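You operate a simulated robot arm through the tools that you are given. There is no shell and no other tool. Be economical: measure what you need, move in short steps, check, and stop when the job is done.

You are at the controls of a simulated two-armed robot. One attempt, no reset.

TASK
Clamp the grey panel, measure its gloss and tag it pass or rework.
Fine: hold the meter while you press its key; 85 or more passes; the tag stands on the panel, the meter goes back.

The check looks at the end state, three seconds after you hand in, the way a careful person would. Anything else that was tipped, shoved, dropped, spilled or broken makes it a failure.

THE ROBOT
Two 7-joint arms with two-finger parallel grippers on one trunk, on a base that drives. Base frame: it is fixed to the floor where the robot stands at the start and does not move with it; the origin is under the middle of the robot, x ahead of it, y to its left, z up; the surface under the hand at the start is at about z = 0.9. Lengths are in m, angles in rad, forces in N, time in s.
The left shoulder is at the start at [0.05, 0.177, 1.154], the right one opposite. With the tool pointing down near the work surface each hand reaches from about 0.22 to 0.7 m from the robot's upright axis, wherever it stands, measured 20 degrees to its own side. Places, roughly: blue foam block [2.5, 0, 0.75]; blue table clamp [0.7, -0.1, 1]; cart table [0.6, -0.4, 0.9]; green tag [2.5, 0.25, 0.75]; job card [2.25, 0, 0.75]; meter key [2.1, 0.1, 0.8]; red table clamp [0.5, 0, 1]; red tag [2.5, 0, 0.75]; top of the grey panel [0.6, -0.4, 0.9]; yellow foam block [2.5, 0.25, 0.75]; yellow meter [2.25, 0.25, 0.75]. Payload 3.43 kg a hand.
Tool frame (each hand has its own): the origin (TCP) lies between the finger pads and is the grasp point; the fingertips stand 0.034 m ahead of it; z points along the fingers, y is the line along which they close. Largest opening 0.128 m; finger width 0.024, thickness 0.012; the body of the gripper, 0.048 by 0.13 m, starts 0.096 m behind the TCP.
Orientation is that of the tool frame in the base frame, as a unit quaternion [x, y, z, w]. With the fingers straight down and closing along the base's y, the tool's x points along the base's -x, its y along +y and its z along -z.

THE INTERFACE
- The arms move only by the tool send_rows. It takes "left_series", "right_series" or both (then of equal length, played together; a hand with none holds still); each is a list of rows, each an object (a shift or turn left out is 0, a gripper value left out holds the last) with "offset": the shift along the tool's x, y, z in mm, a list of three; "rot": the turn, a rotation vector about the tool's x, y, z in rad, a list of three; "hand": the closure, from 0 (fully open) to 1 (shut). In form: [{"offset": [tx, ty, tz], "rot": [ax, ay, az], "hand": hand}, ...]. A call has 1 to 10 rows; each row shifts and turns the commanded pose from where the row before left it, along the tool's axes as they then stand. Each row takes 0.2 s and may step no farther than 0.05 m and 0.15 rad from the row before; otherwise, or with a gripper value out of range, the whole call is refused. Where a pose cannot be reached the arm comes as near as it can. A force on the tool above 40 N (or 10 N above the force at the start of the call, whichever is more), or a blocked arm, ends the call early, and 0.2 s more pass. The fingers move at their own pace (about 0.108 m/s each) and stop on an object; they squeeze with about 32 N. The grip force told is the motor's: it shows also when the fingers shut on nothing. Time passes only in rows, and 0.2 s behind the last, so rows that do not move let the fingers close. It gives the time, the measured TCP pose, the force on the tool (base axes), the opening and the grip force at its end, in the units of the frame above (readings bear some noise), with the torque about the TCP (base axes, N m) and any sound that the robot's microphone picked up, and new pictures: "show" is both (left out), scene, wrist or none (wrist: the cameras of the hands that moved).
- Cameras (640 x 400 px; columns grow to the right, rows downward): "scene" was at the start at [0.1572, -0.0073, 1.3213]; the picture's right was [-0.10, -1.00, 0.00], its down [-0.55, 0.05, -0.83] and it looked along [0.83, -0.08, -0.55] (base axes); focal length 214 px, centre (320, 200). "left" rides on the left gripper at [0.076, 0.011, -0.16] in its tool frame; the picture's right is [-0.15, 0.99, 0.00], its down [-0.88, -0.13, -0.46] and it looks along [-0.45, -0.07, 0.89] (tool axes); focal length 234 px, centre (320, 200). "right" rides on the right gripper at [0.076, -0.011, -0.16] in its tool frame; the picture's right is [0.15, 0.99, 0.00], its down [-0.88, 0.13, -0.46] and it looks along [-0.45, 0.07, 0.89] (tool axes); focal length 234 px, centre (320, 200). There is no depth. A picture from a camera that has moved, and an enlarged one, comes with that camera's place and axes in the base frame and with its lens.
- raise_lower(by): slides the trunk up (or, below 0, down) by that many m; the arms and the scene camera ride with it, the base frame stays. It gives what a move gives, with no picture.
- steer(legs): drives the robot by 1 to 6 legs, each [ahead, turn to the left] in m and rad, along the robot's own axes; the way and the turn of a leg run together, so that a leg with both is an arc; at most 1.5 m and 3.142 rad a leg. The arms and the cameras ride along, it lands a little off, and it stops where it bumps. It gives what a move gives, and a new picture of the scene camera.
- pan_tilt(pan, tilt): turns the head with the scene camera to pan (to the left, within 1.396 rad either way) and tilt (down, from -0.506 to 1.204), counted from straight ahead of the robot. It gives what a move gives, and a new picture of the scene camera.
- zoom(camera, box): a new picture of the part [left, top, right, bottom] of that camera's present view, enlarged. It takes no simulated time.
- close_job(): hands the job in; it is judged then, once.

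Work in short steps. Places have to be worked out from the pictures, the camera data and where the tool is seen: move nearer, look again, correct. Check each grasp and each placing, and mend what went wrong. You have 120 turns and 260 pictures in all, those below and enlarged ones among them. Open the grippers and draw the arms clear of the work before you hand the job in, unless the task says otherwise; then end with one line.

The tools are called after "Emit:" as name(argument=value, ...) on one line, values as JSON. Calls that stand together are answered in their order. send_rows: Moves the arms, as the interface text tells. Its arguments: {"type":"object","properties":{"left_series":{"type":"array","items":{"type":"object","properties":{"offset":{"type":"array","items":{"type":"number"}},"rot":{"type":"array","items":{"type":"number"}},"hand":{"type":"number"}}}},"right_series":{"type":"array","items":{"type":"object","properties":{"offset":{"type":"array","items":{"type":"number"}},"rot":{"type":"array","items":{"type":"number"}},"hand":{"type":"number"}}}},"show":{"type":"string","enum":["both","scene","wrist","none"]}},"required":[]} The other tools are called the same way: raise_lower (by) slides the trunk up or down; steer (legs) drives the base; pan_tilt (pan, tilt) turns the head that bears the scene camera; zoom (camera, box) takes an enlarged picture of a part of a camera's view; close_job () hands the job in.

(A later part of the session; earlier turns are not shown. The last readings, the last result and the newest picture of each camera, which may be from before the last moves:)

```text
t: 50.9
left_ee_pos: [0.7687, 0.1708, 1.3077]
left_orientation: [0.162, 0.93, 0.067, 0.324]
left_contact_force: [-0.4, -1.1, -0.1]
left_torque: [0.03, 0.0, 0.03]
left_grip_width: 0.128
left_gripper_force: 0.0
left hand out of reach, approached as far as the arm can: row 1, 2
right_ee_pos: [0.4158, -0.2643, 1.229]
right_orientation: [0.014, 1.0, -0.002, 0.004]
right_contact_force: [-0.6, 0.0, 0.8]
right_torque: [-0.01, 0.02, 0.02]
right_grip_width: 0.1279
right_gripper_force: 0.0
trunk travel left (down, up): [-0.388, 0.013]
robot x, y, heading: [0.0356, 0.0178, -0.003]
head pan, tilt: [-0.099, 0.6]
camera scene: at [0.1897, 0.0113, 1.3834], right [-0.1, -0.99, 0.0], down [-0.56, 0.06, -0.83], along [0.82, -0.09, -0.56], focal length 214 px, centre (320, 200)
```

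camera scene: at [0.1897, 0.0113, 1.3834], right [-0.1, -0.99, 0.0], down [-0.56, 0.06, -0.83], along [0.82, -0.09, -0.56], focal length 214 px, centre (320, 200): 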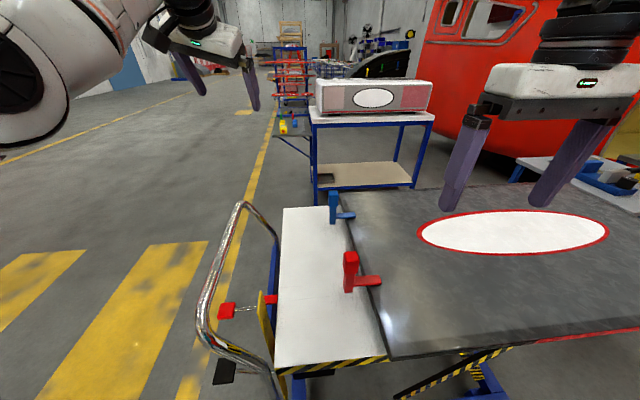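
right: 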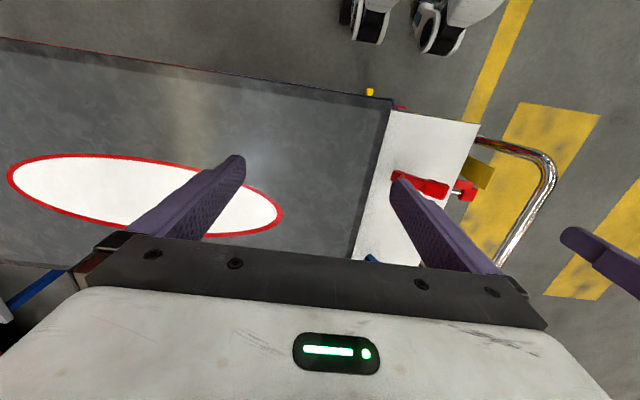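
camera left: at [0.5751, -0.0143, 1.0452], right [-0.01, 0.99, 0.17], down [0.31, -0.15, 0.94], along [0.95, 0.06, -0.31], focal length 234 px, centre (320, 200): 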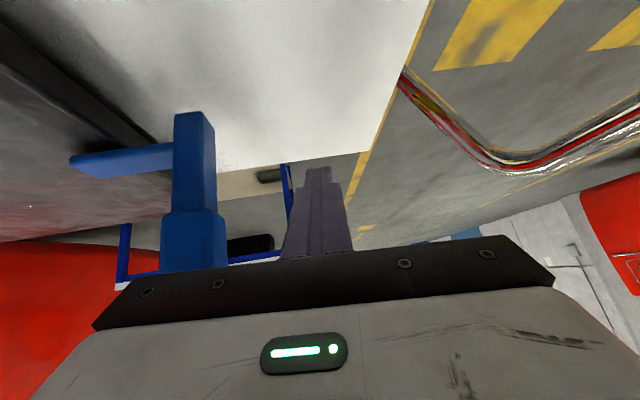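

Free to the +y side. Now I pull back toward −x from here.

Emit:
send_rows(left_series=[{"offset": [25.6, 1.7, -18.5]}, {"offset": [25.6, 1.7, -18.5]}, {"offset": [25.6, 1.7, -18.5]}, {"offset": [25.6, 1.7, -18.5]}, {"offset": [25.6, 1.7, -18.5]}, {"offset": [25.6, 1.7, -18.5]}, {}], show="scene")

```text
t: 52.5
left_ee_pos: [0.725, 0.2101, 1.3856]
left_orientation: [0.161, 0.931, 0.066, 0.322]
left_contact_force: [0.2, -0.1, -0.5]
left_torque: [0.0, 0.0, 0.02]
left_grip_width: 0.1279
left_gripper_force: 0.1
left hand out of reach, approached as far as the arm can: row 1, 2, 3, 4, 5, 6
right_ee_pos: [0.4171, -0.2642, 1.2274]
right_orientation: [0.013, 1.0, -0.002, 0.002]
right_contact_force: [-1.2, -0.1, 0.2]
right_torque: [-0.01, 0.02, 0.03]
right_grip_width: 0.1278
right_gripper_force: 0.1
trunk travel left (down, up): [-0.388, 0.013]
robot x, y, heading: [0.0342, 0.0211, -0.003]
head pan, tilt: [-0.099, 0.6]
camera scene: at [0.1901, 0.0117, 1.3833], right [-0.1, -0.99, 0.0], down [-0.56, 0.06, -0.82], along [0.82, -0.09, -0.57], focal length 214 px, centre (320, 200)
```

scene: 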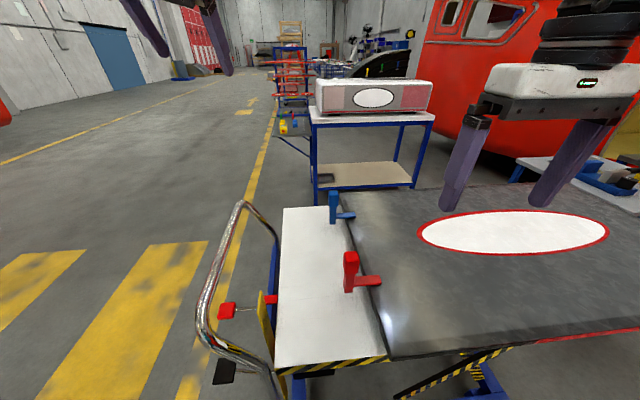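

The elbow appears nearly straight (singular). I try a combined down-and-back motion on the +y side.

Emit:
send_rows(left_series=[{"offset": [35, -2.7, 11]}, {"offset": [35, -2.7, 11]}, {"offset": [35, -2.7, 11]}, {"offset": [35, -2.7, 11]}, {"offset": [35, -2.7, 11]}, {"offset": [35, -2.7, 11]}, {}], show="scene")

```text
t: 54.1
left_ee_pos: [0.759, 0.2404, 1.3372]
left_orientation: [0.161, 0.93, 0.067, 0.322]
left_contact_force: [0.7, 0.1, -0.4]
left_torque: [0.01, 0.0, 0.01]
left_grip_width: 0.128
left_gripper_force: 0.1
left hand out of reach, approached as far as the arm can: row 1, 2, 3, 4, 5, 6
right_ee_pos: [0.417, -0.2637, 1.2275]
right_orientation: [0.014, 1.0, -0.001, 0.002]
right_contact_force: [0.1, -0.2, -0.4]
right_torque: [0.0, 0.03, 0.02]
right_grip_width: 0.128
right_gripper_force: 0.1
trunk travel left (down, up): [-0.388, 0.013]
robot x, y, heading: [0.0328, 0.0206, -0.003]
head pan, tilt: [-0.099, 0.6]
camera scene: at [0.1896, 0.0116, 1.3834], right [-0.1, -0.99, 0.0], down [-0.56, 0.06, -0.83], along [0.82, -0.09, -0.56], focal length 214 px, centre (320, 200)
```

scene: 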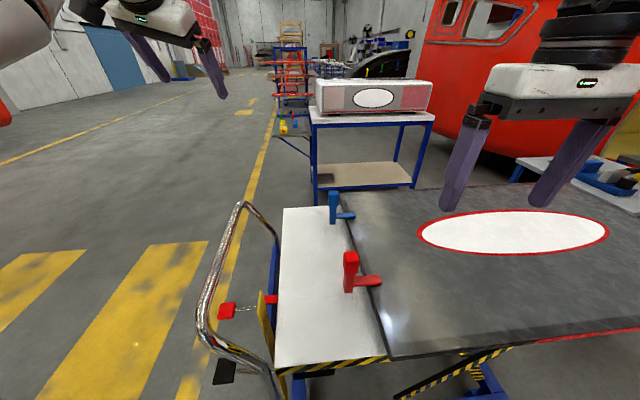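

I look at the left arm's configuration to understand which joint is limiting.

Emit:
pan_tilt(pan=0.7, tilt=0.2)

Emit:
zoom(camera="right", box=[0, 0, 640, 400])

```text
t: 55.2
left_ee_pos: [0.759, 0.2396, 1.3373]
left_orientation: [0.16, 0.93, 0.065, 0.323]
left_contact_force: [-0.7, -0.5, 0.0]
left_torque: [0.0, 0.0, 0.02]
left_grip_width: 0.128
left_gripper_force: 0.0
right_ee_pos: [0.417, -0.2634, 1.2271]
right_orientation: [0.013, 1.0, -0.002, 0.003]
right_contact_force: [-0.4, -0.6, 0.7]
right_torque: [0.02, -0.01, 0.03]
right_grip_width: 0.1281
right_gripper_force: 0.1
trunk travel left (down, up): [-0.388, 0.013]
robot x, y, heading: [0.0354, 0.0212, 0.001]
head pan, tilt: [0.7, 0.201]
camera scene: at [0.1735, 0.0807, 1.4201], right [0.64, -0.77, 0.0], down [-0.15, -0.13, -0.98], along [0.75, 0.63, -0.2], focal length 214 px, centre (320, 200)
```

scene: 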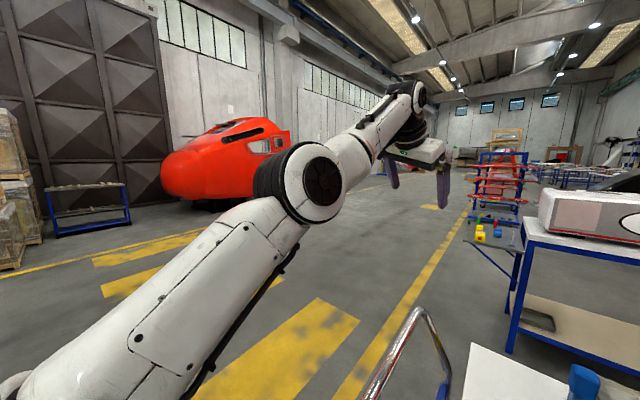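

```text
1.00 times, centred on (320, 200) of right (not enlarged: the box is as wide or as high as the picture)
camera zoom: at [0.3396, -0.2721, 1.3879], right [-0.12, 0.99, 0.0], down [0.88, 0.11, 0.46], along [0.46, 0.05, -0.89], focal length 234 px, centre (320, 200)
```

zoom: 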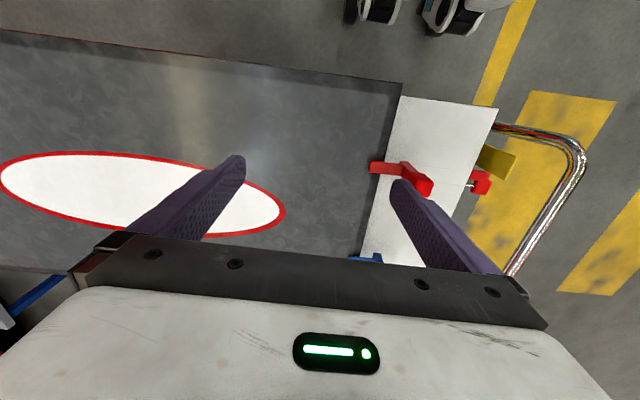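

The arm is stretched nearly straight. Earlier a tool-down orientation plus downward motion freed it, so I rotate back to tool-down while descending.

Emit:
send_rows(left_series=[{"offset": [15, 0, 15], "rot": [0.027, 0.132, -0.065]}, {"offset": [15, 0, 15], "rot": [0.027, 0.132, -0.065]}, {"offset": [15, 0, 15], "rot": [0.027, 0.132, -0.065]}, {"offset": [15, 0, 15], "rot": [0.027, 0.132, -0.065]}, {"offset": [15, 0, 20], "rot": [0.027, 0.132, -0.065]}, {"offset": [15, 0, 20]}, {"offset": [15, 0, 20]}, {"offset": [15, 0, 20]}, {}], show="scene")

```text
t: 57.2
left_ee_pos: [0.6606, 0.2436, 1.1759]
left_orientation: [0.003, 1.0, 0.002, 0.001]
left_contact_force: [-0.3, -0.9, -0.3]
left_torque: [0.02, 0.02, -0.02]
left_grip_width: 0.1281
left_gripper_force: 0.1
left hand out of reach, approached as far as the arm can: row 1, 2, 3, 4, 5, 6, 7, 8
right_ee_pos: [0.4152, -0.2644, 1.2279]
right_orientation: [0.014, 1.0, -0.001, 0.004]
right_contact_force: [1.0, -0.1, -0.2]
right_torque: [0.0, -0.02, 0.0]
right_grip_width: 0.1281
right_gripper_force: 0.0
trunk travel left (down, up): [-0.388, 0.013]
robot x, y, heading: [0.0368, 0.0161, -0.005]
head pan, tilt: [0.7, 0.201]
camera scene: at [0.1733, 0.0807, 1.4202], right [0.64, -0.77, 0.0], down [-0.15, -0.13, -0.98], along [0.75, 0.63, -0.2], focal length 214 px, centre (320, 200)
```

scene: 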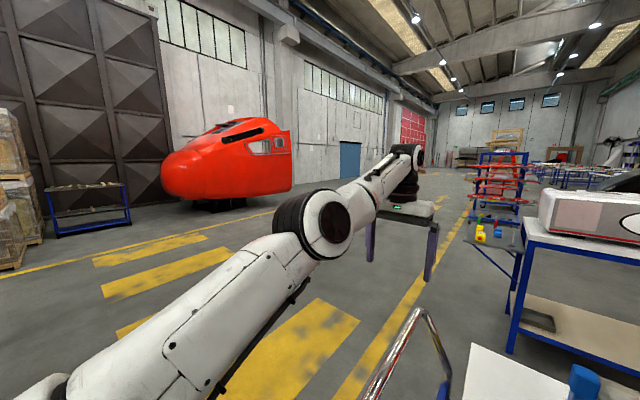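

I now try going up strongly with slight inward motion, which should bend the elbow in its natural direction.

Emit:
send_rows(left_series=[{"offset": [-30, 0, 0]}, {"offset": [-20, 0, -30]}, {"offset": [0, 0, -45]}, {"offset": [5, 0, -45]}, {"offset": [10, 0, -45]}, {"offset": [20, 0, -40]}, {"offset": [30, 0, -20]}, {"offset": [40, 0, 0]}, {}], show="scene")

```text
t: 59.4
left_ee_pos: [0.531, 0.29, 1.3382]
left_orientation: [-0.023, 0.999, -0.031, 0.015]
left_contact_force: [-0.4, -0.1, 0.2]
left_torque: [-0.04, -0.05, 0.0]
left_grip_width: 0.128
left_gripper_force: 0.0
left hand out of reach, approached as far as the arm can: row 1, 2, 3, 4, 5
right_ee_pos: [0.4162, -0.2608, 1.2275]
right_orientation: [0.013, 1.0, -0.002, 0.003]
right_contact_force: [-0.1, 0.8, 0.5]
right_torque: [-0.06, 0.0, 0.01]
right_grip_width: 0.1278
right_gripper_force: 0.1
trunk travel left (down, up): [-0.388, 0.013]
robot x, y, heading: [0.0295, 0.0215, -0.005]
head pan, tilt: [0.7, 0.201]
stopped in row 9 (left hand): the arm was blocked; the commanded pose is now the measured one
camera scene: at [0.1727, 0.0814, 1.4202], right [0.64, -0.77, 0.0], down [-0.15, -0.13, -0.98], along [0.75, 0.63, -0.2], focal length 214 px, centre (320, 200)
```

scene: 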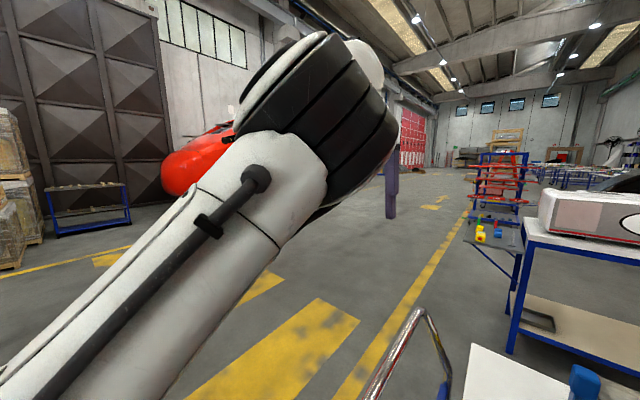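

Freed: the elbow has dropped into its natural bend. I bring the hand to a neutral pose.

Emit:
send_rows(left_series=[{"offset": [20, 0, 10]}, {"offset": [20, 0, 20]}, {"offset": [20, 0, 20]}, {"offset": [20, 0, 20]}, {}], show="scene")

```text
t: 60.6
left_ee_pos: [0.4577, 0.2839, 1.2631]
left_orientation: [-0.027, 0.999, -0.039, 0.013]
left_contact_force: [0.1, 0.7, -0.4]
left_torque: [-0.02, 0.01, 0.01]
left_grip_width: 0.1279
left_gripper_force: 0.1
right_ee_pos: [0.4166, -0.2634, 1.2267]
right_orientation: [0.015, 1.0, -0.001, 0.002]
right_contact_force: [-0.5, -1.0, -0.5]
right_torque: [-0.01, 0.03, -0.01]
right_grip_width: 0.1279
right_gripper_force: 0.1
trunk travel left (down, up): [-0.388, 0.013]
robot x, y, heading: [0.0334, 0.0189, -0.002]
head pan, tilt: [0.7, 0.201]
camera scene: at [0.1741, 0.081, 1.42], right [0.64, -0.77, 0.0], down [-0.15, -0.13, -0.98], along [0.75, 0.63, -0.2], focal length 214 px, centre (320, 200)
```

scene: 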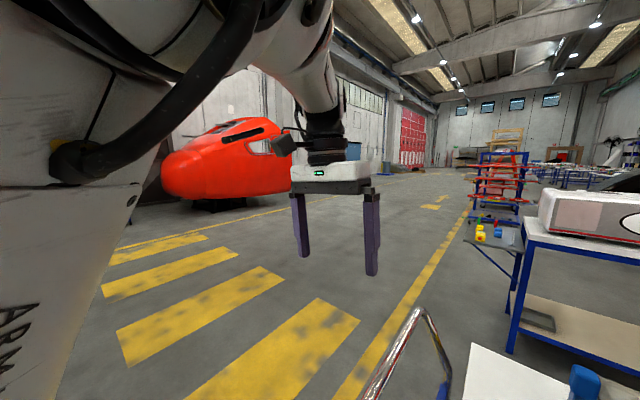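

Arm recovered. Now I straighten the left tool a little, then drive around the cart's left end toward the shelf.

Emit:
send_rows(left_series=[{"offset": [30, 0, 0], "rot": [-0.078, 0.026, 0.054]}, {"offset": [30, -20, 0]}, {}], right_series=[{"offset": [25, 0, 0]}, {"offset": [25, 0, 0]}, {}], show="none")

Emit:
steer(legs=[[-0.25, 0], [0, 1.571], [0.9, 0], [0, -1.571]])

Emit:
pan_tilt(pan=-0.5, tilt=0.5)

```text
t: 61.4
left_ee_pos: [0.4137, 0.3075, 1.2712]
left_orientation: [0.0, 1.0, -0.007, -0.01]
left_contact_force: [-0.2, -0.5, 0.3]
left_torque: [-0.01, 0.02, 0.01]
left_grip_width: 0.1278
left_gripper_force: 0.1
left hand out of reach, approached as far as the arm can: row 1, 2
right_ee_pos: [0.3669, -0.2618, 1.2284]
right_orientation: [0.014, 1.0, -0.002, 0.002]
right_contact_force: [-0.5, -0.1, -0.2]
right_torque: [-0.01, 0.02, 0.01]
right_grip_width: 0.1281
right_gripper_force: 0.0
trunk travel left (down, up): [-0.388, 0.013]
robot x, y, heading: [0.0291, 0.0189, -0.002]
head pan, tilt: [0.7, 0.201]
```

```text
t: 75.2
left_ee_pos: [0.1578, 1.2048, 1.2734]
left_orientation: [0.003, 1.0, 0.001, -0.005]
left_contact_force: [0.0, 0.4, 0.1]
left_torque: [0.0, -0.03, -0.02]
left_grip_width: 0.1282
left_gripper_force: 0.1
right_ee_pos: [0.1108, 0.6396, 1.2281]
right_orientation: [0.013, 1.0, -0.002, 0.002]
right_contact_force: [0.4, 0.0, -0.2]
right_torque: [-0.04, 0.0, 0.0]
right_grip_width: 0.1279
right_gripper_force: 0.0
trunk travel left (down, up): [-0.388, 0.013]
robot x, y, heading: [-0.2199, 0.9237, -0.004]
head pan, tilt: [0.7, 0.201]
camera scene: at [-0.0914, 0.985, 1.4442], right [0.71, -0.71, 0.0], down [0.04, 0.04, -1.0], along [0.7, 0.71, 0.06], focal length 214 px, centre (320, 200)
```

scene: 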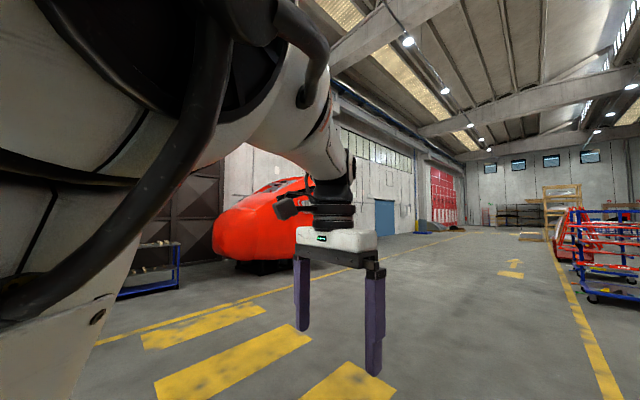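

```text
t: 76.7
left_ee_pos: [0.1589, 1.2058, 1.2698]
left_orientation: [0.002, 1.0, -0.002, -0.014]
left_contact_force: [0.5, -0.6, 0.8]
left_torque: [0.01, -0.01, -0.01]
left_grip_width: 0.1281
left_gripper_force: 0.1
right_ee_pos: [0.111, 0.6397, 1.229]
right_orientation: [0.014, 1.0, -0.002, 0.003]
right_contact_force: [0.7, -0.4, 0.6]
right_torque: [-0.05, 0.03, 0.0]
right_grip_width: 0.1278
right_gripper_force: 0.0
trunk travel left (down, up): [-0.388, 0.013]
robot x, y, heading: [-0.2203, 0.9228, -0.006]
head pan, tilt: [-0.499, 0.499]
camera scene: at [-0.0873, 0.9822, 1.4414], right [0.67, -0.74, 0.0], down [0.02, 0.02, -1.0], along [0.74, 0.67, 0.03], focal length 214 px, centre (320, 200)
```

scene: 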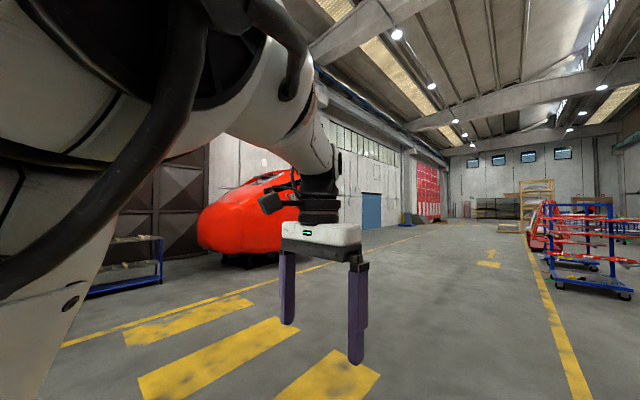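

The head seems obstructed by the left upper arm (the camera didn't follow the pan). I move the left hand outward/forward to free it.

Emit:
send_rows(left_series=[{"offset": [-20, 20, 20]}, {"offset": [-20, 20, 20]}, {"offset": [-20, 10, 20]}, {"offset": [0, 0, 30]}, {}], show="none")

Emit:
pan_tilt(pan=-0.5, tilt=0.5)

```text
t: 77.8
left_ee_pos: [0.2152, 1.2647, 1.1843]
left_orientation: [-0.011, 1.0, -0.023, 0.002]
left_contact_force: [0.5, 0.4, 0.2]
left_torque: [0.0, 0.0, -0.02]
left_grip_width: 0.1282
left_gripper_force: 0.1
right_ee_pos: [0.1102, 0.6399, 1.2283]
right_orientation: [0.013, 1.0, -0.002, 0.003]
right_contact_force: [0.4, 0.5, -0.3]
right_torque: [-0.01, 0.0, -0.01]
right_grip_width: 0.1285
right_gripper_force: 0.0
trunk travel left (down, up): [-0.388, 0.013]
robot x, y, heading: [-0.2229, 0.9246, -0.006]
head pan, tilt: [-0.499, 0.499]
```

```text
t: 78.5
left_ee_pos: [0.2149, 1.2645, 1.1843]
left_orientation: [-0.012, 1.0, -0.023, 0.0]
left_contact_force: [0.3, -0.1, -0.6]
left_torque: [-0.02, -0.05, 0.01]
left_grip_width: 0.1282
left_gripper_force: 0.1
right_ee_pos: [0.1105, 0.6392, 1.229]
right_orientation: [0.015, 1.0, -0.002, 0.003]
right_contact_force: [0.3, -0.5, -0.7]
right_torque: [-0.01, 0.01, -0.01]
right_grip_width: 0.1279
right_gripper_force: 0.2
trunk travel left (down, up): [-0.388, 0.013]
robot x, y, heading: [-0.2205, 0.9213, -0.004]
head pan, tilt: [-0.499, 0.499]
camera scene: at [-0.0739, 0.8786, 1.3924], right [-0.48, -0.88, 0.0], down [-0.42, 0.23, -0.88], along [0.77, -0.42, -0.48], focal length 214 px, centre (320, 200)
```

scene: 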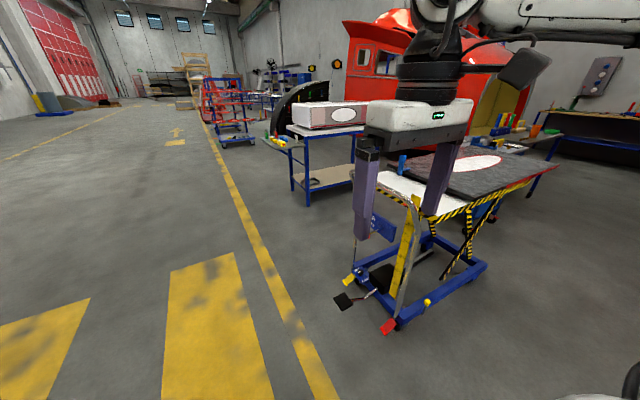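

The head is free, and I can see the lane and the shelf. I drive forward, then turn in between the cart and the bench.

Emit:
steer(legs=[[1.5, 0], [0.27, 0], [0, -1.571], [0.8, 0], [0, 1.571]])

Emit:
pan_tilt(pan=0.0, tilt=0.6)

```text
t: 98.8
left_ee_pos: [1.9763, 0.4301, 1.181]
left_orientation: [-0.007, 1.0, -0.024, -0.004]
left_contact_force: [-0.3, 0.2, -1.0]
left_torque: [0.01, 0.01, 0.0]
left_grip_width: 0.1281
left_gripper_force: 0.1
right_ee_pos: [1.8666, -0.1928, 1.229]
right_orientation: [0.019, 1.0, -0.002, 0.003]
right_contact_force: [0.0, 0.2, -0.1]
right_torque: [-0.02, 0.01, 0.0]
right_grip_width: 0.128
right_gripper_force: 0.0
trunk travel left (down, up): [-0.388, 0.013]
robot x, y, heading: [1.5368, 0.0922, -0.018]
head pan, tilt: [-0.499, 0.499]
camera scene: at [1.684, 0.048, 1.3924], right [-0.49, -0.87, 0.0], down [-0.42, 0.24, -0.88], along [0.76, -0.43, -0.48], focal length 214 px, centre (320, 200)
```

scene: 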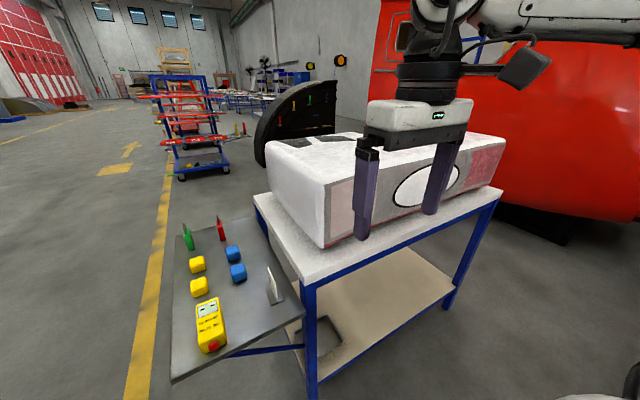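

```text
t: 99.7
left_ee_pos: [1.9764, 0.4319, 1.1799]
left_orientation: [-0.008, 1.0, -0.025, -0.004]
left_contact_force: [-0.4, -0.3, -1.4]
left_torque: [-0.01, 0.0, 0.0]
left_grip_width: 0.1279
left_gripper_force: 0.2
right_ee_pos: [1.8657, -0.1933, 1.229]
right_orientation: [0.019, 1.0, -0.001, 0.003]
right_contact_force: [0.5, -0.8, 0.7]
right_torque: [0.0, 0.0, -0.01]
right_grip_width: 0.1281
right_gripper_force: 0.1
trunk travel left (down, up): [-0.388, 0.013]
robot x, y, heading: [1.5354, 0.0911, -0.016]
head pan, tilt: [0.0, 0.6]
camera scene: at [1.6932, 0.0912, 1.3834], right [-0.02, -1.0, 0.0], down [-0.56, 0.01, -0.83], along [0.83, -0.01, -0.56], focal length 214 px, centre (320, 200)
```

scene: 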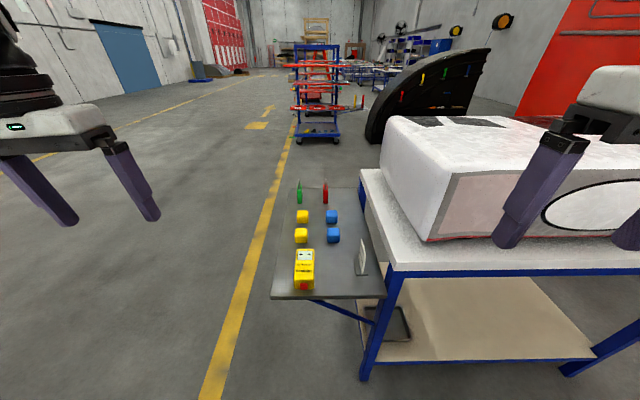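

Excellent view of the shelf. I zoom in on the items and the job card.

Emit:
zoom(camera="scene", box=[270, 175, 390, 300])

Emit:
zoom(camera="scene", box=[284, 240, 332, 296])

Emit:
zoom(camera="scene", box=[345, 235, 375, 280])

Emit:
zoom(camera="scene", box=[285, 170, 345, 215])

```text
3.20 times, centred on (330, 238) of scene
camera zoom: at [1.6932, 0.0912, 1.3834], right [-0.02, -1.0, 0.0], down [-0.56, 0.01, -0.83], along [0.83, -0.01, -0.56], focal length 686 px, centre (288, 80)
```

zoom: 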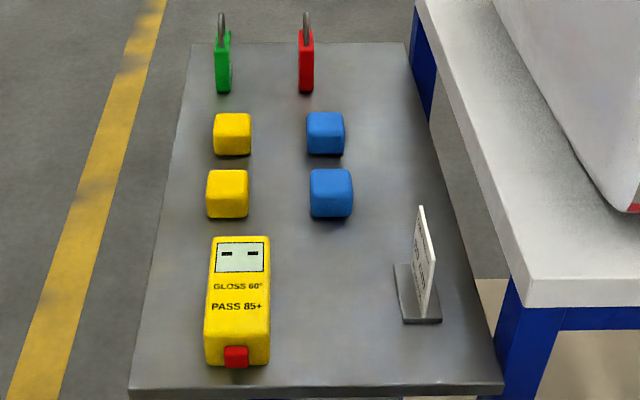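

```text
7.14 times, centred on (308, 268) of scene
camera zoom: at [1.6932, 0.0912, 1.3834], right [-0.02, -1.0, 0.0], down [-0.56, 0.01, -0.83], along [0.83, -0.01, -0.56], focal length 1532 px, centre (406, -286)
```

zoom: 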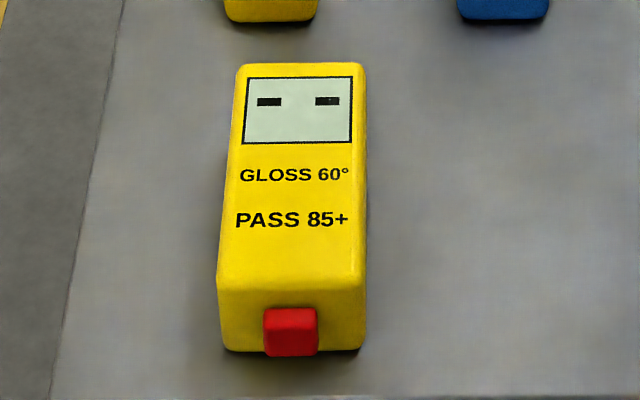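

```text
8.89 times, centred on (360, 258) of scene
camera zoom: at [1.6932, 0.0912, 1.3834], right [-0.02, -1.0, 0.0], down [-0.56, 0.01, -0.83], along [0.83, -0.01, -0.56], focal length 1906 px, centre (-36, -311)
```

zoom: 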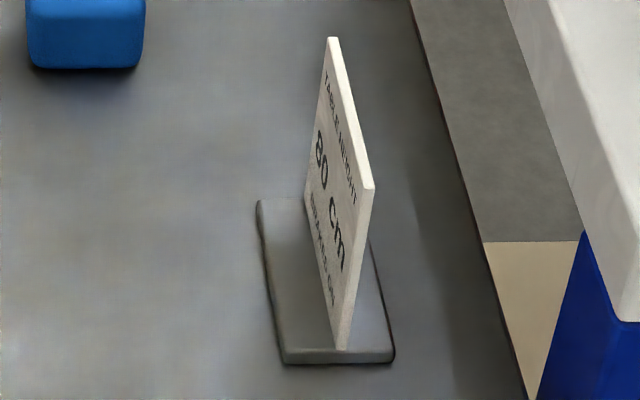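

```text
8.89 times, centred on (315, 192) of scene
camera zoom: at [1.6932, 0.0912, 1.3834], right [-0.02, -1.0, 0.0], down [-0.56, 0.01, -0.83], along [0.83, -0.01, -0.56], focal length 1906 px, centre (364, 267)
```

zoom: 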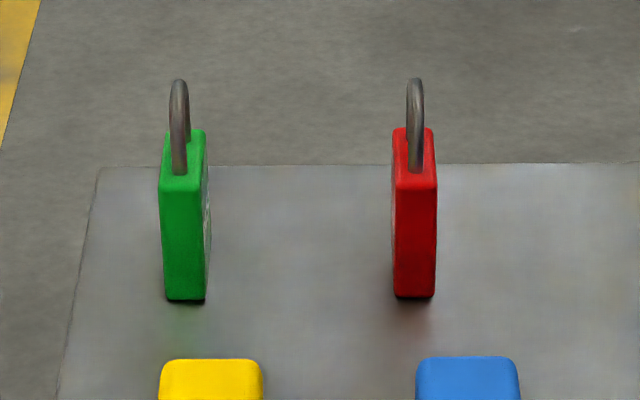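

The card has text; I zoom further to read it fully.

Emit:
zoom(camera="scene", box=[358, 238, 370, 276])

Emit:
zoom(camera="right", box=[320, 0, 640, 200])

```text
10.53 times, centred on (364, 257) of scene
camera zoom: at [1.6932, 0.0912, 1.3834], right [-0.02, -1.0, 0.0], down [-0.56, 0.01, -0.83], along [0.83, -0.01, -0.56], focal length 2258 px, centre (-143, -400)
```

zoom: 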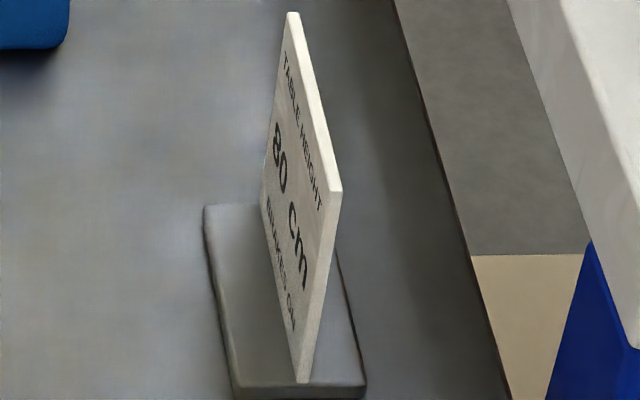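

```text
2.00 times, centred on (480, 100) of right
camera zoom: at [1.7891, -0.2015, 1.3888], right [-0.11, 0.99, 0.0], down [0.88, 0.1, 0.46], along [0.46, 0.05, -0.89], focal length 468 px, centre (0, 400)
```

zoom: 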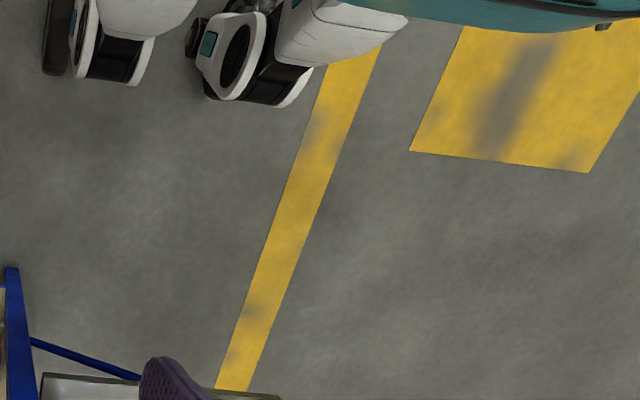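

The card reads "TABLE HEIGHT 80 cm, BRAKES ON" – not part of the ordered job, so I leave the cart alone. The meter lies at about x 2.11–2.24, y 0.139, z 0.75–0.80 with its key facing me; I move 0.1 m closer and lower the trunk.

Emit:
steer(legs=[[0.11, 0.015]])

Emit:
raise_lower(by=-0.12)

Emit:
send_rows(left_series=[{"offset": [0, -45, 0], "rot": [-0.04, 0, 0.015]}, {"offset": [0, -45, 0]}, {"offset": [0, -45, 0]}, {"offset": [0, -45, 0]}, {"offset": [0, -40, 0]}, {}], show="both")

```text
t: 100.9
left_ee_pos: [2.0799, 0.4376, 1.1788]
left_orientation: [-0.015, 1.0, -0.026, -0.004]
left_contact_force: [0.7, -0.2, 0.1]
left_torque: [0.0, 0.0, -0.01]
left_grip_width: 0.1279
left_gripper_force: 0.1
right_ee_pos: [1.9782, -0.1884, 1.2285]
right_orientation: [0.013, 1.0, -0.002, 0.002]
right_contact_force: [0.5, 0.4, -0.4]
right_torque: [0.02, 0.05, -0.02]
right_grip_width: 0.1279
right_gripper_force: 0.1
trunk travel left (down, up): [-0.388, 0.013]
robot x, y, heading: [1.6413, 0.0911, -0.002]
head pan, tilt: [0.0, 0.6]
camera scene: at [1.8017, 0.0927, 1.3832], right [0.0, -1.0, 0.0], down [-0.57, 0.0, -0.82], along [0.82, 0.0, -0.57], focal length 214 px, centre (320, 200)
```

scene: 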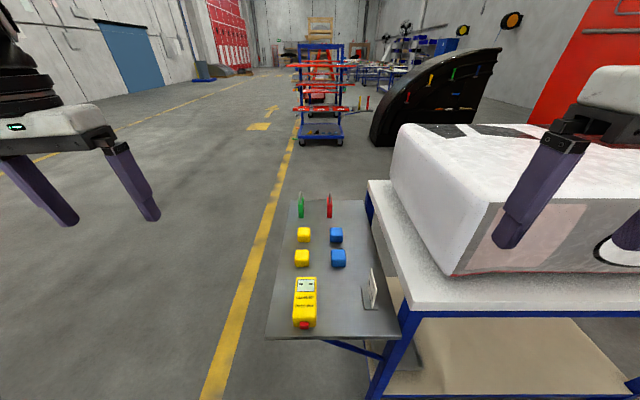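

```text
t: 102.4
left_ee_pos: [2.0782, 0.4371, 1.0598]
left_orientation: [-0.016, 1.0, -0.026, -0.003]
left_contact_force: [-0.4, -0.7, -0.6]
left_torque: [0.0, -0.01, -0.01]
left_grip_width: 0.1278
left_gripper_force: 0.1
right_ee_pos: [1.9771, -0.1901, 1.1078]
right_orientation: [0.013, 1.0, -0.002, 0.004]
right_contact_force: [0.2, 0.0, 0.0]
right_torque: [-0.03, 0.0, -0.04]
right_grip_width: 0.128
right_gripper_force: 0.0
trunk travel left (down, up): [-0.268, 0.133]
robot x, y, heading: [1.6445, 0.0943, -0.002]
head pan, tilt: [0.0, 0.6]
```

```text
t: 103.8
left_ee_pos: [2.1478, 0.3271, 1.1101]
left_orientation: [-0.021, 0.999, -0.031, 0.007]
left_contact_force: [0.3, -0.6, -0.3]
left_torque: [0.02, -0.03, -0.01]
left_grip_width: 0.128
left_gripper_force: 0.0
left hand out of reach, approached as far as the arm can: row 2, 3, 4, 5
right_ee_pos: [1.9773, -0.1895, 1.1091]
right_orientation: [0.013, 1.0, -0.002, 0.004]
right_contact_force: [-0.1, -0.7, 0.4]
right_torque: [0.0, -0.01, 0.0]
right_grip_width: 0.1278
right_gripper_force: 0.1
trunk travel left (down, up): [-0.268, 0.133]
robot x, y, heading: [1.6438, 0.0917, -0.0]
head pan, tilt: [0.0, 0.6]
camera scene: at [1.8007, 0.0928, 1.2634], right [0.0, -1.0, 0.0], down [-0.56, 0.0, -0.83], along [0.83, 0.0, -0.56], focal length 214 px, centre (320, 200)
camera left: at [2.0705, 0.344, 1.2668], right [0.1, 0.99, -0.06], down [0.88, -0.06, 0.47], along [0.47, -0.1, -0.88], focal length 234 px, centre (320, 200)
```

scene: 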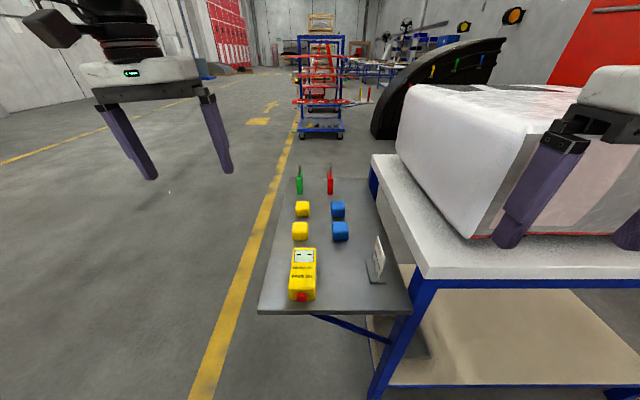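
left: 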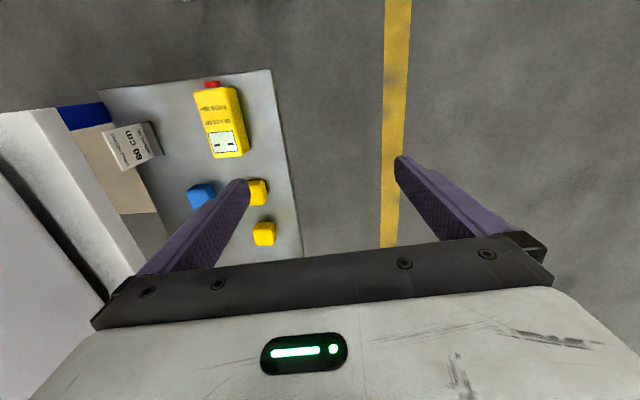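

The left arm is again limited moving inward; I look at its configuration.

Emit:
pan_tilt(pan=0.9, tilt=0.3)

Emit:
pan_tilt(pan=-0.9, tilt=0.3)

```text
t: 105.0
left_ee_pos: [2.1473, 0.3295, 1.1059]
left_orientation: [-0.024, 0.999, -0.032, 0.003]
left_contact_force: [-0.4, -0.2, 0.1]
left_torque: [0.01, 0.01, 0.0]
left_grip_width: 0.1282
left_gripper_force: 0.1
right_ee_pos: [1.9773, -0.1908, 1.1079]
right_orientation: [0.013, 1.0, -0.001, 0.003]
right_contact_force: [0.1, -0.2, -0.4]
right_torque: [0.02, -0.02, -0.03]
right_grip_width: 0.1277
right_gripper_force: 0.1
trunk travel left (down, up): [-0.268, 0.133]
robot x, y, heading: [1.6433, 0.091, -0.004]
head pan, tilt: [0.901, 0.3]
camera scene: at [1.7705, 0.1659, 1.2908], right [0.78, -0.62, 0.0], down [-0.18, -0.23, -0.96], along [0.59, 0.75, -0.3], focal length 214 px, centre (320, 200)
```

scene: 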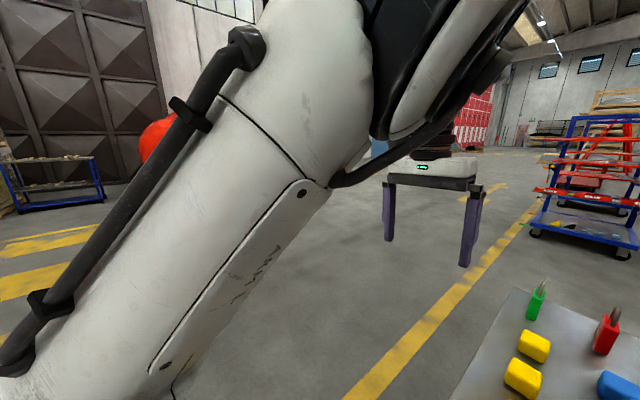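

```text
t: 106.8
left_ee_pos: [2.1477, 0.3296, 1.1022]
left_orientation: [-0.024, 0.999, -0.032, -0.001]
left_contact_force: [-0.3, -0.3, 0.3]
left_torque: [0.0, -0.03, 0.0]
left_grip_width: 0.1281
left_gripper_force: 0.2
right_ee_pos: [1.9765, -0.1899, 1.1088]
right_orientation: [0.011, 1.0, -0.001, 0.003]
right_contact_force: [0.5, 1.0, 0.2]
right_torque: [0.02, -0.02, 0.02]
right_grip_width: 0.1281
right_gripper_force: 0.0
trunk travel left (down, up): [-0.268, 0.133]
robot x, y, heading: [1.6432, 0.0922, -0.002]
head pan, tilt: [-0.901, 0.3]
camera scene: at [1.7704, 0.0196, 1.2908], right [-0.78, -0.62, 0.0], down [-0.18, 0.23, -0.96], along [0.59, -0.75, -0.3], focal length 214 px, centre (320, 200)
```

scene: 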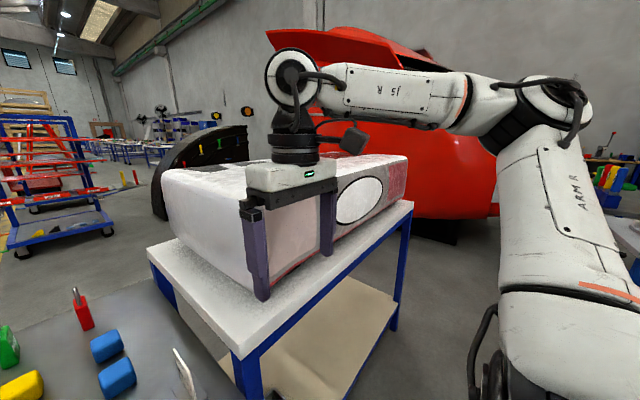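

The left elbow sits up-front instead of out to the side, so a wrist joint is likely at a limit. I test yawing the hand while moving inward (−y).

Emit:
send_rows(left_series=[{"rot": [0, 0, 0.15]}, {"rot": [0, 0, 0.15]}, {"rot": [0, 0, 0.15]}, {"rot": [0, 0, 0.15]}, {"offset": [-17, -25, 0]}, {"offset": [-17, -25, 0]}, {"offset": [-17, -25, 0]}, {"offset": [-17, -25, 0]}, {}], show="none")

Emit:
pan_tilt(pan=0.9, tilt=0.3)

```text
t: 109.0
left_ee_pos: [2.2023, 0.2611, 1.1455]
left_orientation: [0.255, 0.966, -0.04, 0.02]
left_contact_force: [-0.6, 0.1, 0.1]
left_torque: [0.01, 0.0, -0.02]
left_grip_width: 0.1279
left_gripper_force: 0.0
left hand out of reach, approached as far as the arm can: row 5, 6, 7, 8
right_ee_pos: [1.9782, -0.1886, 1.1093]
right_orientation: [0.012, 1.0, -0.002, 0.003]
right_contact_force: [-0.1, -0.1, -0.5]
right_torque: [0.01, 0.01, 0.01]
right_grip_width: 0.1279
right_gripper_force: 0.0
trunk travel left (down, up): [-0.268, 0.133]
robot x, y, heading: [1.6432, 0.0886, -0.002]
head pan, tilt: [-0.901, 0.3]
stopped in row 9 (left hand): the arm was blocked; the commanded pose is now the measured one
```

```text
t: 110.8
left_ee_pos: [2.2012, 0.2604, 1.1451]
left_orientation: [0.254, 0.966, -0.04, 0.021]
left_contact_force: [0.2, -0.3, 0.3]
left_torque: [0.0, 0.0, 0.0]
left_grip_width: 0.1279
left_gripper_force: 0.1
right_ee_pos: [1.9771, -0.1888, 1.1086]
right_orientation: [0.012, 1.0, -0.003, 0.004]
right_contact_force: [0.0, 0.2, -1.1]
right_torque: [-0.02, -0.02, -0.02]
right_grip_width: 0.128
right_gripper_force: 0.1
trunk travel left (down, up): [-0.268, 0.133]
robot x, y, heading: [1.644, 0.0924, -0.003]
head pan, tilt: [0.901, 0.3]
camera scene: at [1.7705, 0.1659, 1.2908], right [0.78, -0.62, 0.0], down [-0.18, -0.23, -0.96], along [0.59, 0.75, -0.3], focal length 214 px, centre (320, 200)
```

scene: 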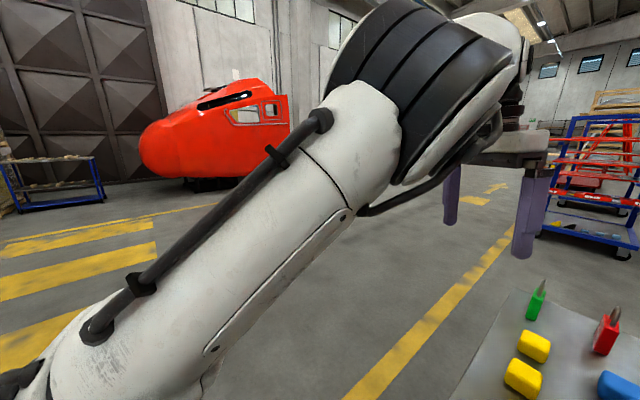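

I try to swing the elbow outward by rolling the whole hand (fingers toward −y) while pulling back a little.

Emit:
send_rows(left_series=[{"rot": [0.122, -0.069, 0]}, {"rot": [0.122, -0.069, 0]}, {"rot": [0.122, -0.069, 0]}, {"rot": [0.122, -0.069, 0]}, {"rot": [0.122, -0.069, 0]}, {"rot": [0.122, -0.069, 0]}, {"rot": [0.122, -0.069, 0]}, {}], show="scene")

```text
t: 112.6
left_ee_pos: [2.2011, 0.2591, 1.1449]
left_orientation: [0.225, 0.831, -0.489, 0.136]
left_contact_force: [0.0, -0.8, -0.2]
left_torque: [0.02, -0.03, -0.05]
left_grip_width: 0.1281
left_gripper_force: 0.1
right_ee_pos: [1.9775, -0.1906, 1.1094]
right_orientation: [0.012, 1.0, -0.002, 0.004]
right_contact_force: [0.0, -0.5, -0.2]
right_torque: [0.01, 0.03, -0.01]
right_grip_width: 0.1278
right_gripper_force: 0.2
trunk travel left (down, up): [-0.268, 0.133]
robot x, y, heading: [1.6434, 0.0914, 0.004]
head pan, tilt: [0.901, 0.3]
camera scene: at [1.7704, 0.1657, 1.2909], right [0.78, -0.62, 0.0], down [-0.18, -0.23, -0.96], along [0.59, 0.75, -0.3], focal length 214 px, centre (320, 200)
```

scene: 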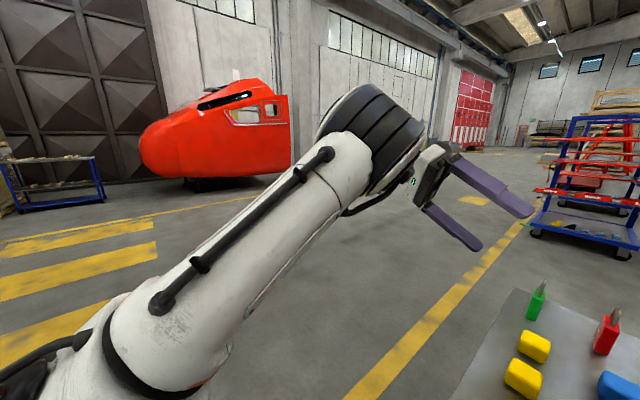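

That rotated freely, and shows the elbow is low and outboard – fine. I move the tilted hand inward and back.

Emit:
send_rows(left_series=[{"offset": [10, -22.8, 26.1]}, {"offset": [10, -22.8, 26.1]}, {"offset": [10, -22.8, 26.1]}, {"offset": [10, -22.8, 26.1]}, {}], show="scene")

```text
t: 113.8
left_ee_pos: [2.1339, 0.1736, 1.1549]
left_orientation: [0.204, 0.823, -0.508, 0.151]
left_contact_force: [-0.5, 0.1, 0.3]
left_torque: [-0.01, 0.0, 0.0]
left_grip_width: 0.1279
left_gripper_force: 0.0
left hand out of reach, approached as far as the arm can: row 4
right_ee_pos: [1.9772, -0.1898, 1.108]
right_orientation: [0.013, 1.0, -0.002, 0.004]
right_contact_force: [-0.6, -0.6, 0.0]
right_torque: [0.03, -0.02, -0.01]
right_grip_width: 0.1281
right_gripper_force: 0.0
trunk travel left (down, up): [-0.268, 0.133]
robot x, y, heading: [1.6418, 0.0901, -0.005]
head pan, tilt: [0.901, 0.3]
camera scene: at [1.7702, 0.1657, 1.2909], right [0.78, -0.62, 0.0], down [-0.18, -0.23, -0.96], along [0.59, 0.75, -0.3], focal length 214 px, centre (320, 200)
```

scene: 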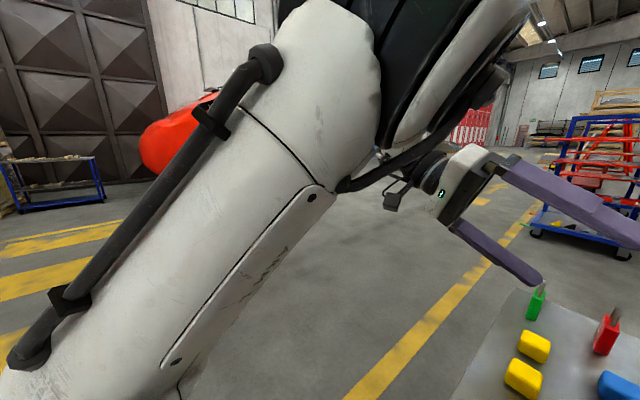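

I'll try re-seating the elbow outboard: take the hand far out to the left side first, then bring it back in.

Emit:
send_rows(left_series=[{"offset": [9, 15, -30], "rot": [-0.122, 0.069, 0]}, {"offset": [10, 18, -27], "rot": [-0.122, 0.069, 0]}, {"offset": [12, 22, -24], "rot": [-0.122, 0.069, 0]}, {"offset": [14, 26, -18], "rot": [-0.122, 0.069, 0]}, {"offset": [15, 28, -12], "rot": [-0.122, 0.069, 0]}, {"offset": [16, 29, -6], "rot": [-0.122, 0.069, 0]}, {"offset": [17, 30, 0], "rot": [-0.122, 0.069, 0]}, {"offset": [30, 30, 0]}, {"offset": [30, 30, 0]}, {"offset": [30, 30, 0]}], show="none")

```text
t: 116.0
left_ee_pos: [2.0971, 0.5099, 1.1126]
left_orientation: [0.258, 0.965, -0.039, 0.019]
left_contact_force: [0.0, 0.0, 0.6]
left_torque: [-0.05, 0.02, -0.01]
left_grip_width: 0.128
left_gripper_force: 0.0
right_ee_pos: [1.9779, -0.1884, 1.1105]
right_orientation: [0.012, 1.0, -0.003, 0.003]
right_contact_force: [0.5, -0.5, 0.2]
right_torque: [-0.03, -0.02, -0.01]
right_grip_width: 0.1281
right_gripper_force: 0.0
trunk travel left (down, up): [-0.268, 0.133]
robot x, y, heading: [1.6422, 0.0927, -0.002]
head pan, tilt: [0.901, 0.3]
```

Moving freely on this side. I continue outward and backward, letting the hand yaw with the arm.

Emit:
send_rows(left_series=[{"offset": [39, 18, 0], "rot": [0, 0, -0.14]}, {"offset": [36, 23, 0], "rot": [0, 0, -0.14]}, {"offset": [33, 28, 0], "rot": [0, 0, -0.14]}, {"offset": [28, 32, 0], "rot": [0, 0, -0.14]}, {"offset": [24, 36, 0], "rot": [0, 0, -0.14]}, {"offset": [18, 39, 0], "rot": [0, 0, -0.14]}, {"offset": [13, 41, 0]}, {}], show="scene")

```text
t: 117.8
left_ee_pos: [1.9247, 0.7525, 1.0895]
left_orientation: [-0.159, 0.986, -0.043, 0.002]
left_contact_force: [0.8, -0.3, -0.8]
left_torque: [0.02, 0.03, -0.02]
left_grip_width: 0.1279
left_gripper_force: 0.1
right_ee_pos: [1.9779, -0.1909, 1.1091]
right_orientation: [0.012, 1.0, -0.002, 0.002]
right_contact_force: [0.0, 0.1, 0.3]
right_torque: [0.03, 0.01, 0.01]
right_grip_width: 0.1279
right_gripper_force: 0.0
trunk travel left (down, up): [-0.268, 0.133]
robot x, y, heading: [1.6445, 0.0864, -0.007]
head pan, tilt: [0.901, 0.3]
camera scene: at [1.7706, 0.1655, 1.2908], right [0.78, -0.62, 0.0], down [-0.18, -0.23, -0.96], along [0.59, 0.75, -0.3], focal length 214 px, centre (320, 200)
```

scene: 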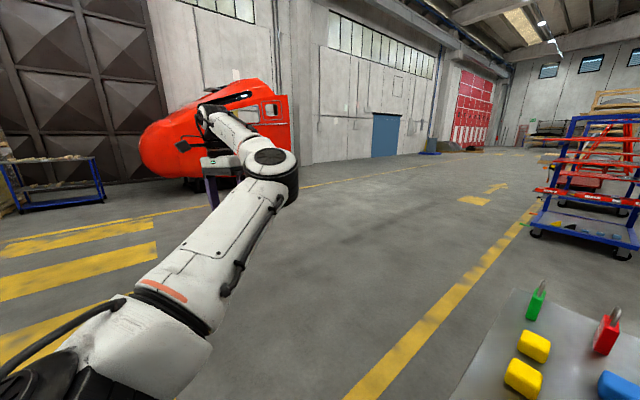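

Now it is clear: the elbow is bent to the inboard side. I stretch the arm straight and sweep it inboard so the elbow flexes the correct way.

Emit:
send_rows(left_series=[{"offset": [-36, 30, 0]}, {"offset": [-39, -23, 0]}, {"offset": [-30, -36, 0]}, {"offset": [-23, -39, 0]}, {"offset": [-22, -44, 0]}, {"offset": [-14, -45, 0]}, {"offset": [-8, -45, 0]}, {"offset": [-3, -45, 0]}, {"offset": [2, -44.6, 0]}, {"offset": [14, -42, 0]}], show="scene")

```text
t: 120.0
left_ee_pos: [2.1797, 0.4876, 1.1177]
left_orientation: [-0.16, 0.986, -0.043, 0.003]
left_contact_force: [0.1, 0.1, 0.7]
left_torque: [0.02, 0.0, 0.01]
left_grip_width: 0.1275
left_gripper_force: 0.0
right_ee_pos: [1.9759, -0.1909, 1.1078]
right_orientation: [0.012, 1.0, -0.002, 0.003]
right_contact_force: [-0.3, -0.6, -0.3]
right_torque: [0.02, -0.02, 0.02]
right_grip_width: 0.1279
right_gripper_force: 0.1
trunk travel left (down, up): [-0.268, 0.133]
robot x, y, heading: [1.6413, 0.091, -0.004]
head pan, tilt: [0.901, 0.3]
camera scene: at [1.7703, 0.165, 1.291], right [0.78, -0.62, 0.0], down [-0.18, -0.23, -0.96], along [0.59, 0.75, -0.29], focal length 214 px, centre (320, 200)
```

scene: 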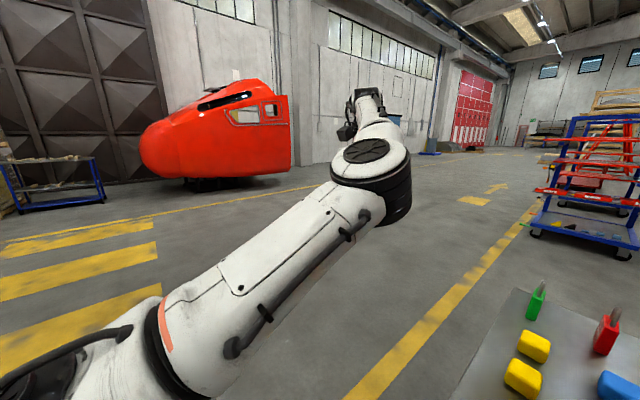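

It wasn't fully straight yet. I stretch beyond reach, sweep inboard, then retract while still sweeping.

Emit:
send_rows(left_series=[{"offset": [-44, 4, 0]}, {"offset": [-44, 4, 0]}, {"offset": [-44, 4, 0]}, {"offset": [14, -42, 0]}, {"offset": [14, -42, 0]}, {"offset": [14, -42, 0]}, {"offset": [31, -31, 0]}, {"offset": [31, -31, 0]}, {"offset": [31, -31, 0]}, {"offset": [31, -31, 0]}], show="scene")

```text
t: 122.0
left_ee_pos: [2.1785, 0.3888, 1.0649]
left_orientation: [-0.259, 0.964, 0.011, -0.053]
left_contact_force: [-0.3, -0.3, 0.3]
left_torque: [0.01, -0.01, 0.01]
left_grip_width: 0.1282
left_gripper_force: 0.0
left hand out of reach, approached as far as the arm can: row 2, 3, 8, 10
right_ee_pos: [1.9779, -0.1898, 1.1083]
right_orientation: [0.012, 1.0, 0.0, 0.002]
right_contact_force: [0.1, -0.6, -0.4]
right_torque: [0.0, -0.04, -0.05]
right_grip_width: 0.1279
right_gripper_force: 0.1
trunk travel left (down, up): [-0.268, 0.133]
robot x, y, heading: [1.6469, 0.092, -0.002]
head pan, tilt: [0.901, 0.3]
stopped in row 10 (left hand): the arm was blocked; the commanded pose is now the measured one
camera scene: at [1.7704, 0.1656, 1.2909], right [0.78, -0.62, 0.0], down [-0.18, -0.23, -0.96], along [0.59, 0.75, -0.3], focal length 214 px, centre (320, 200)
```

scene: 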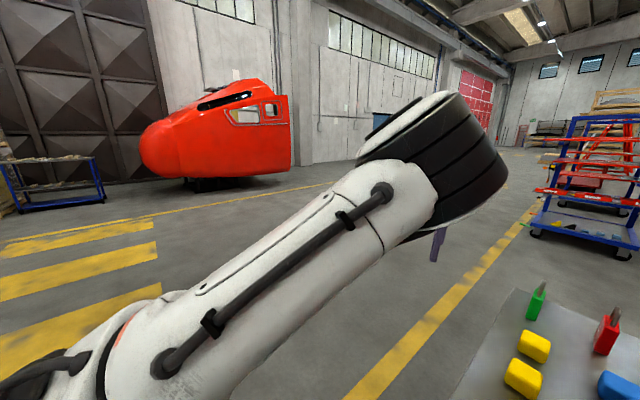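

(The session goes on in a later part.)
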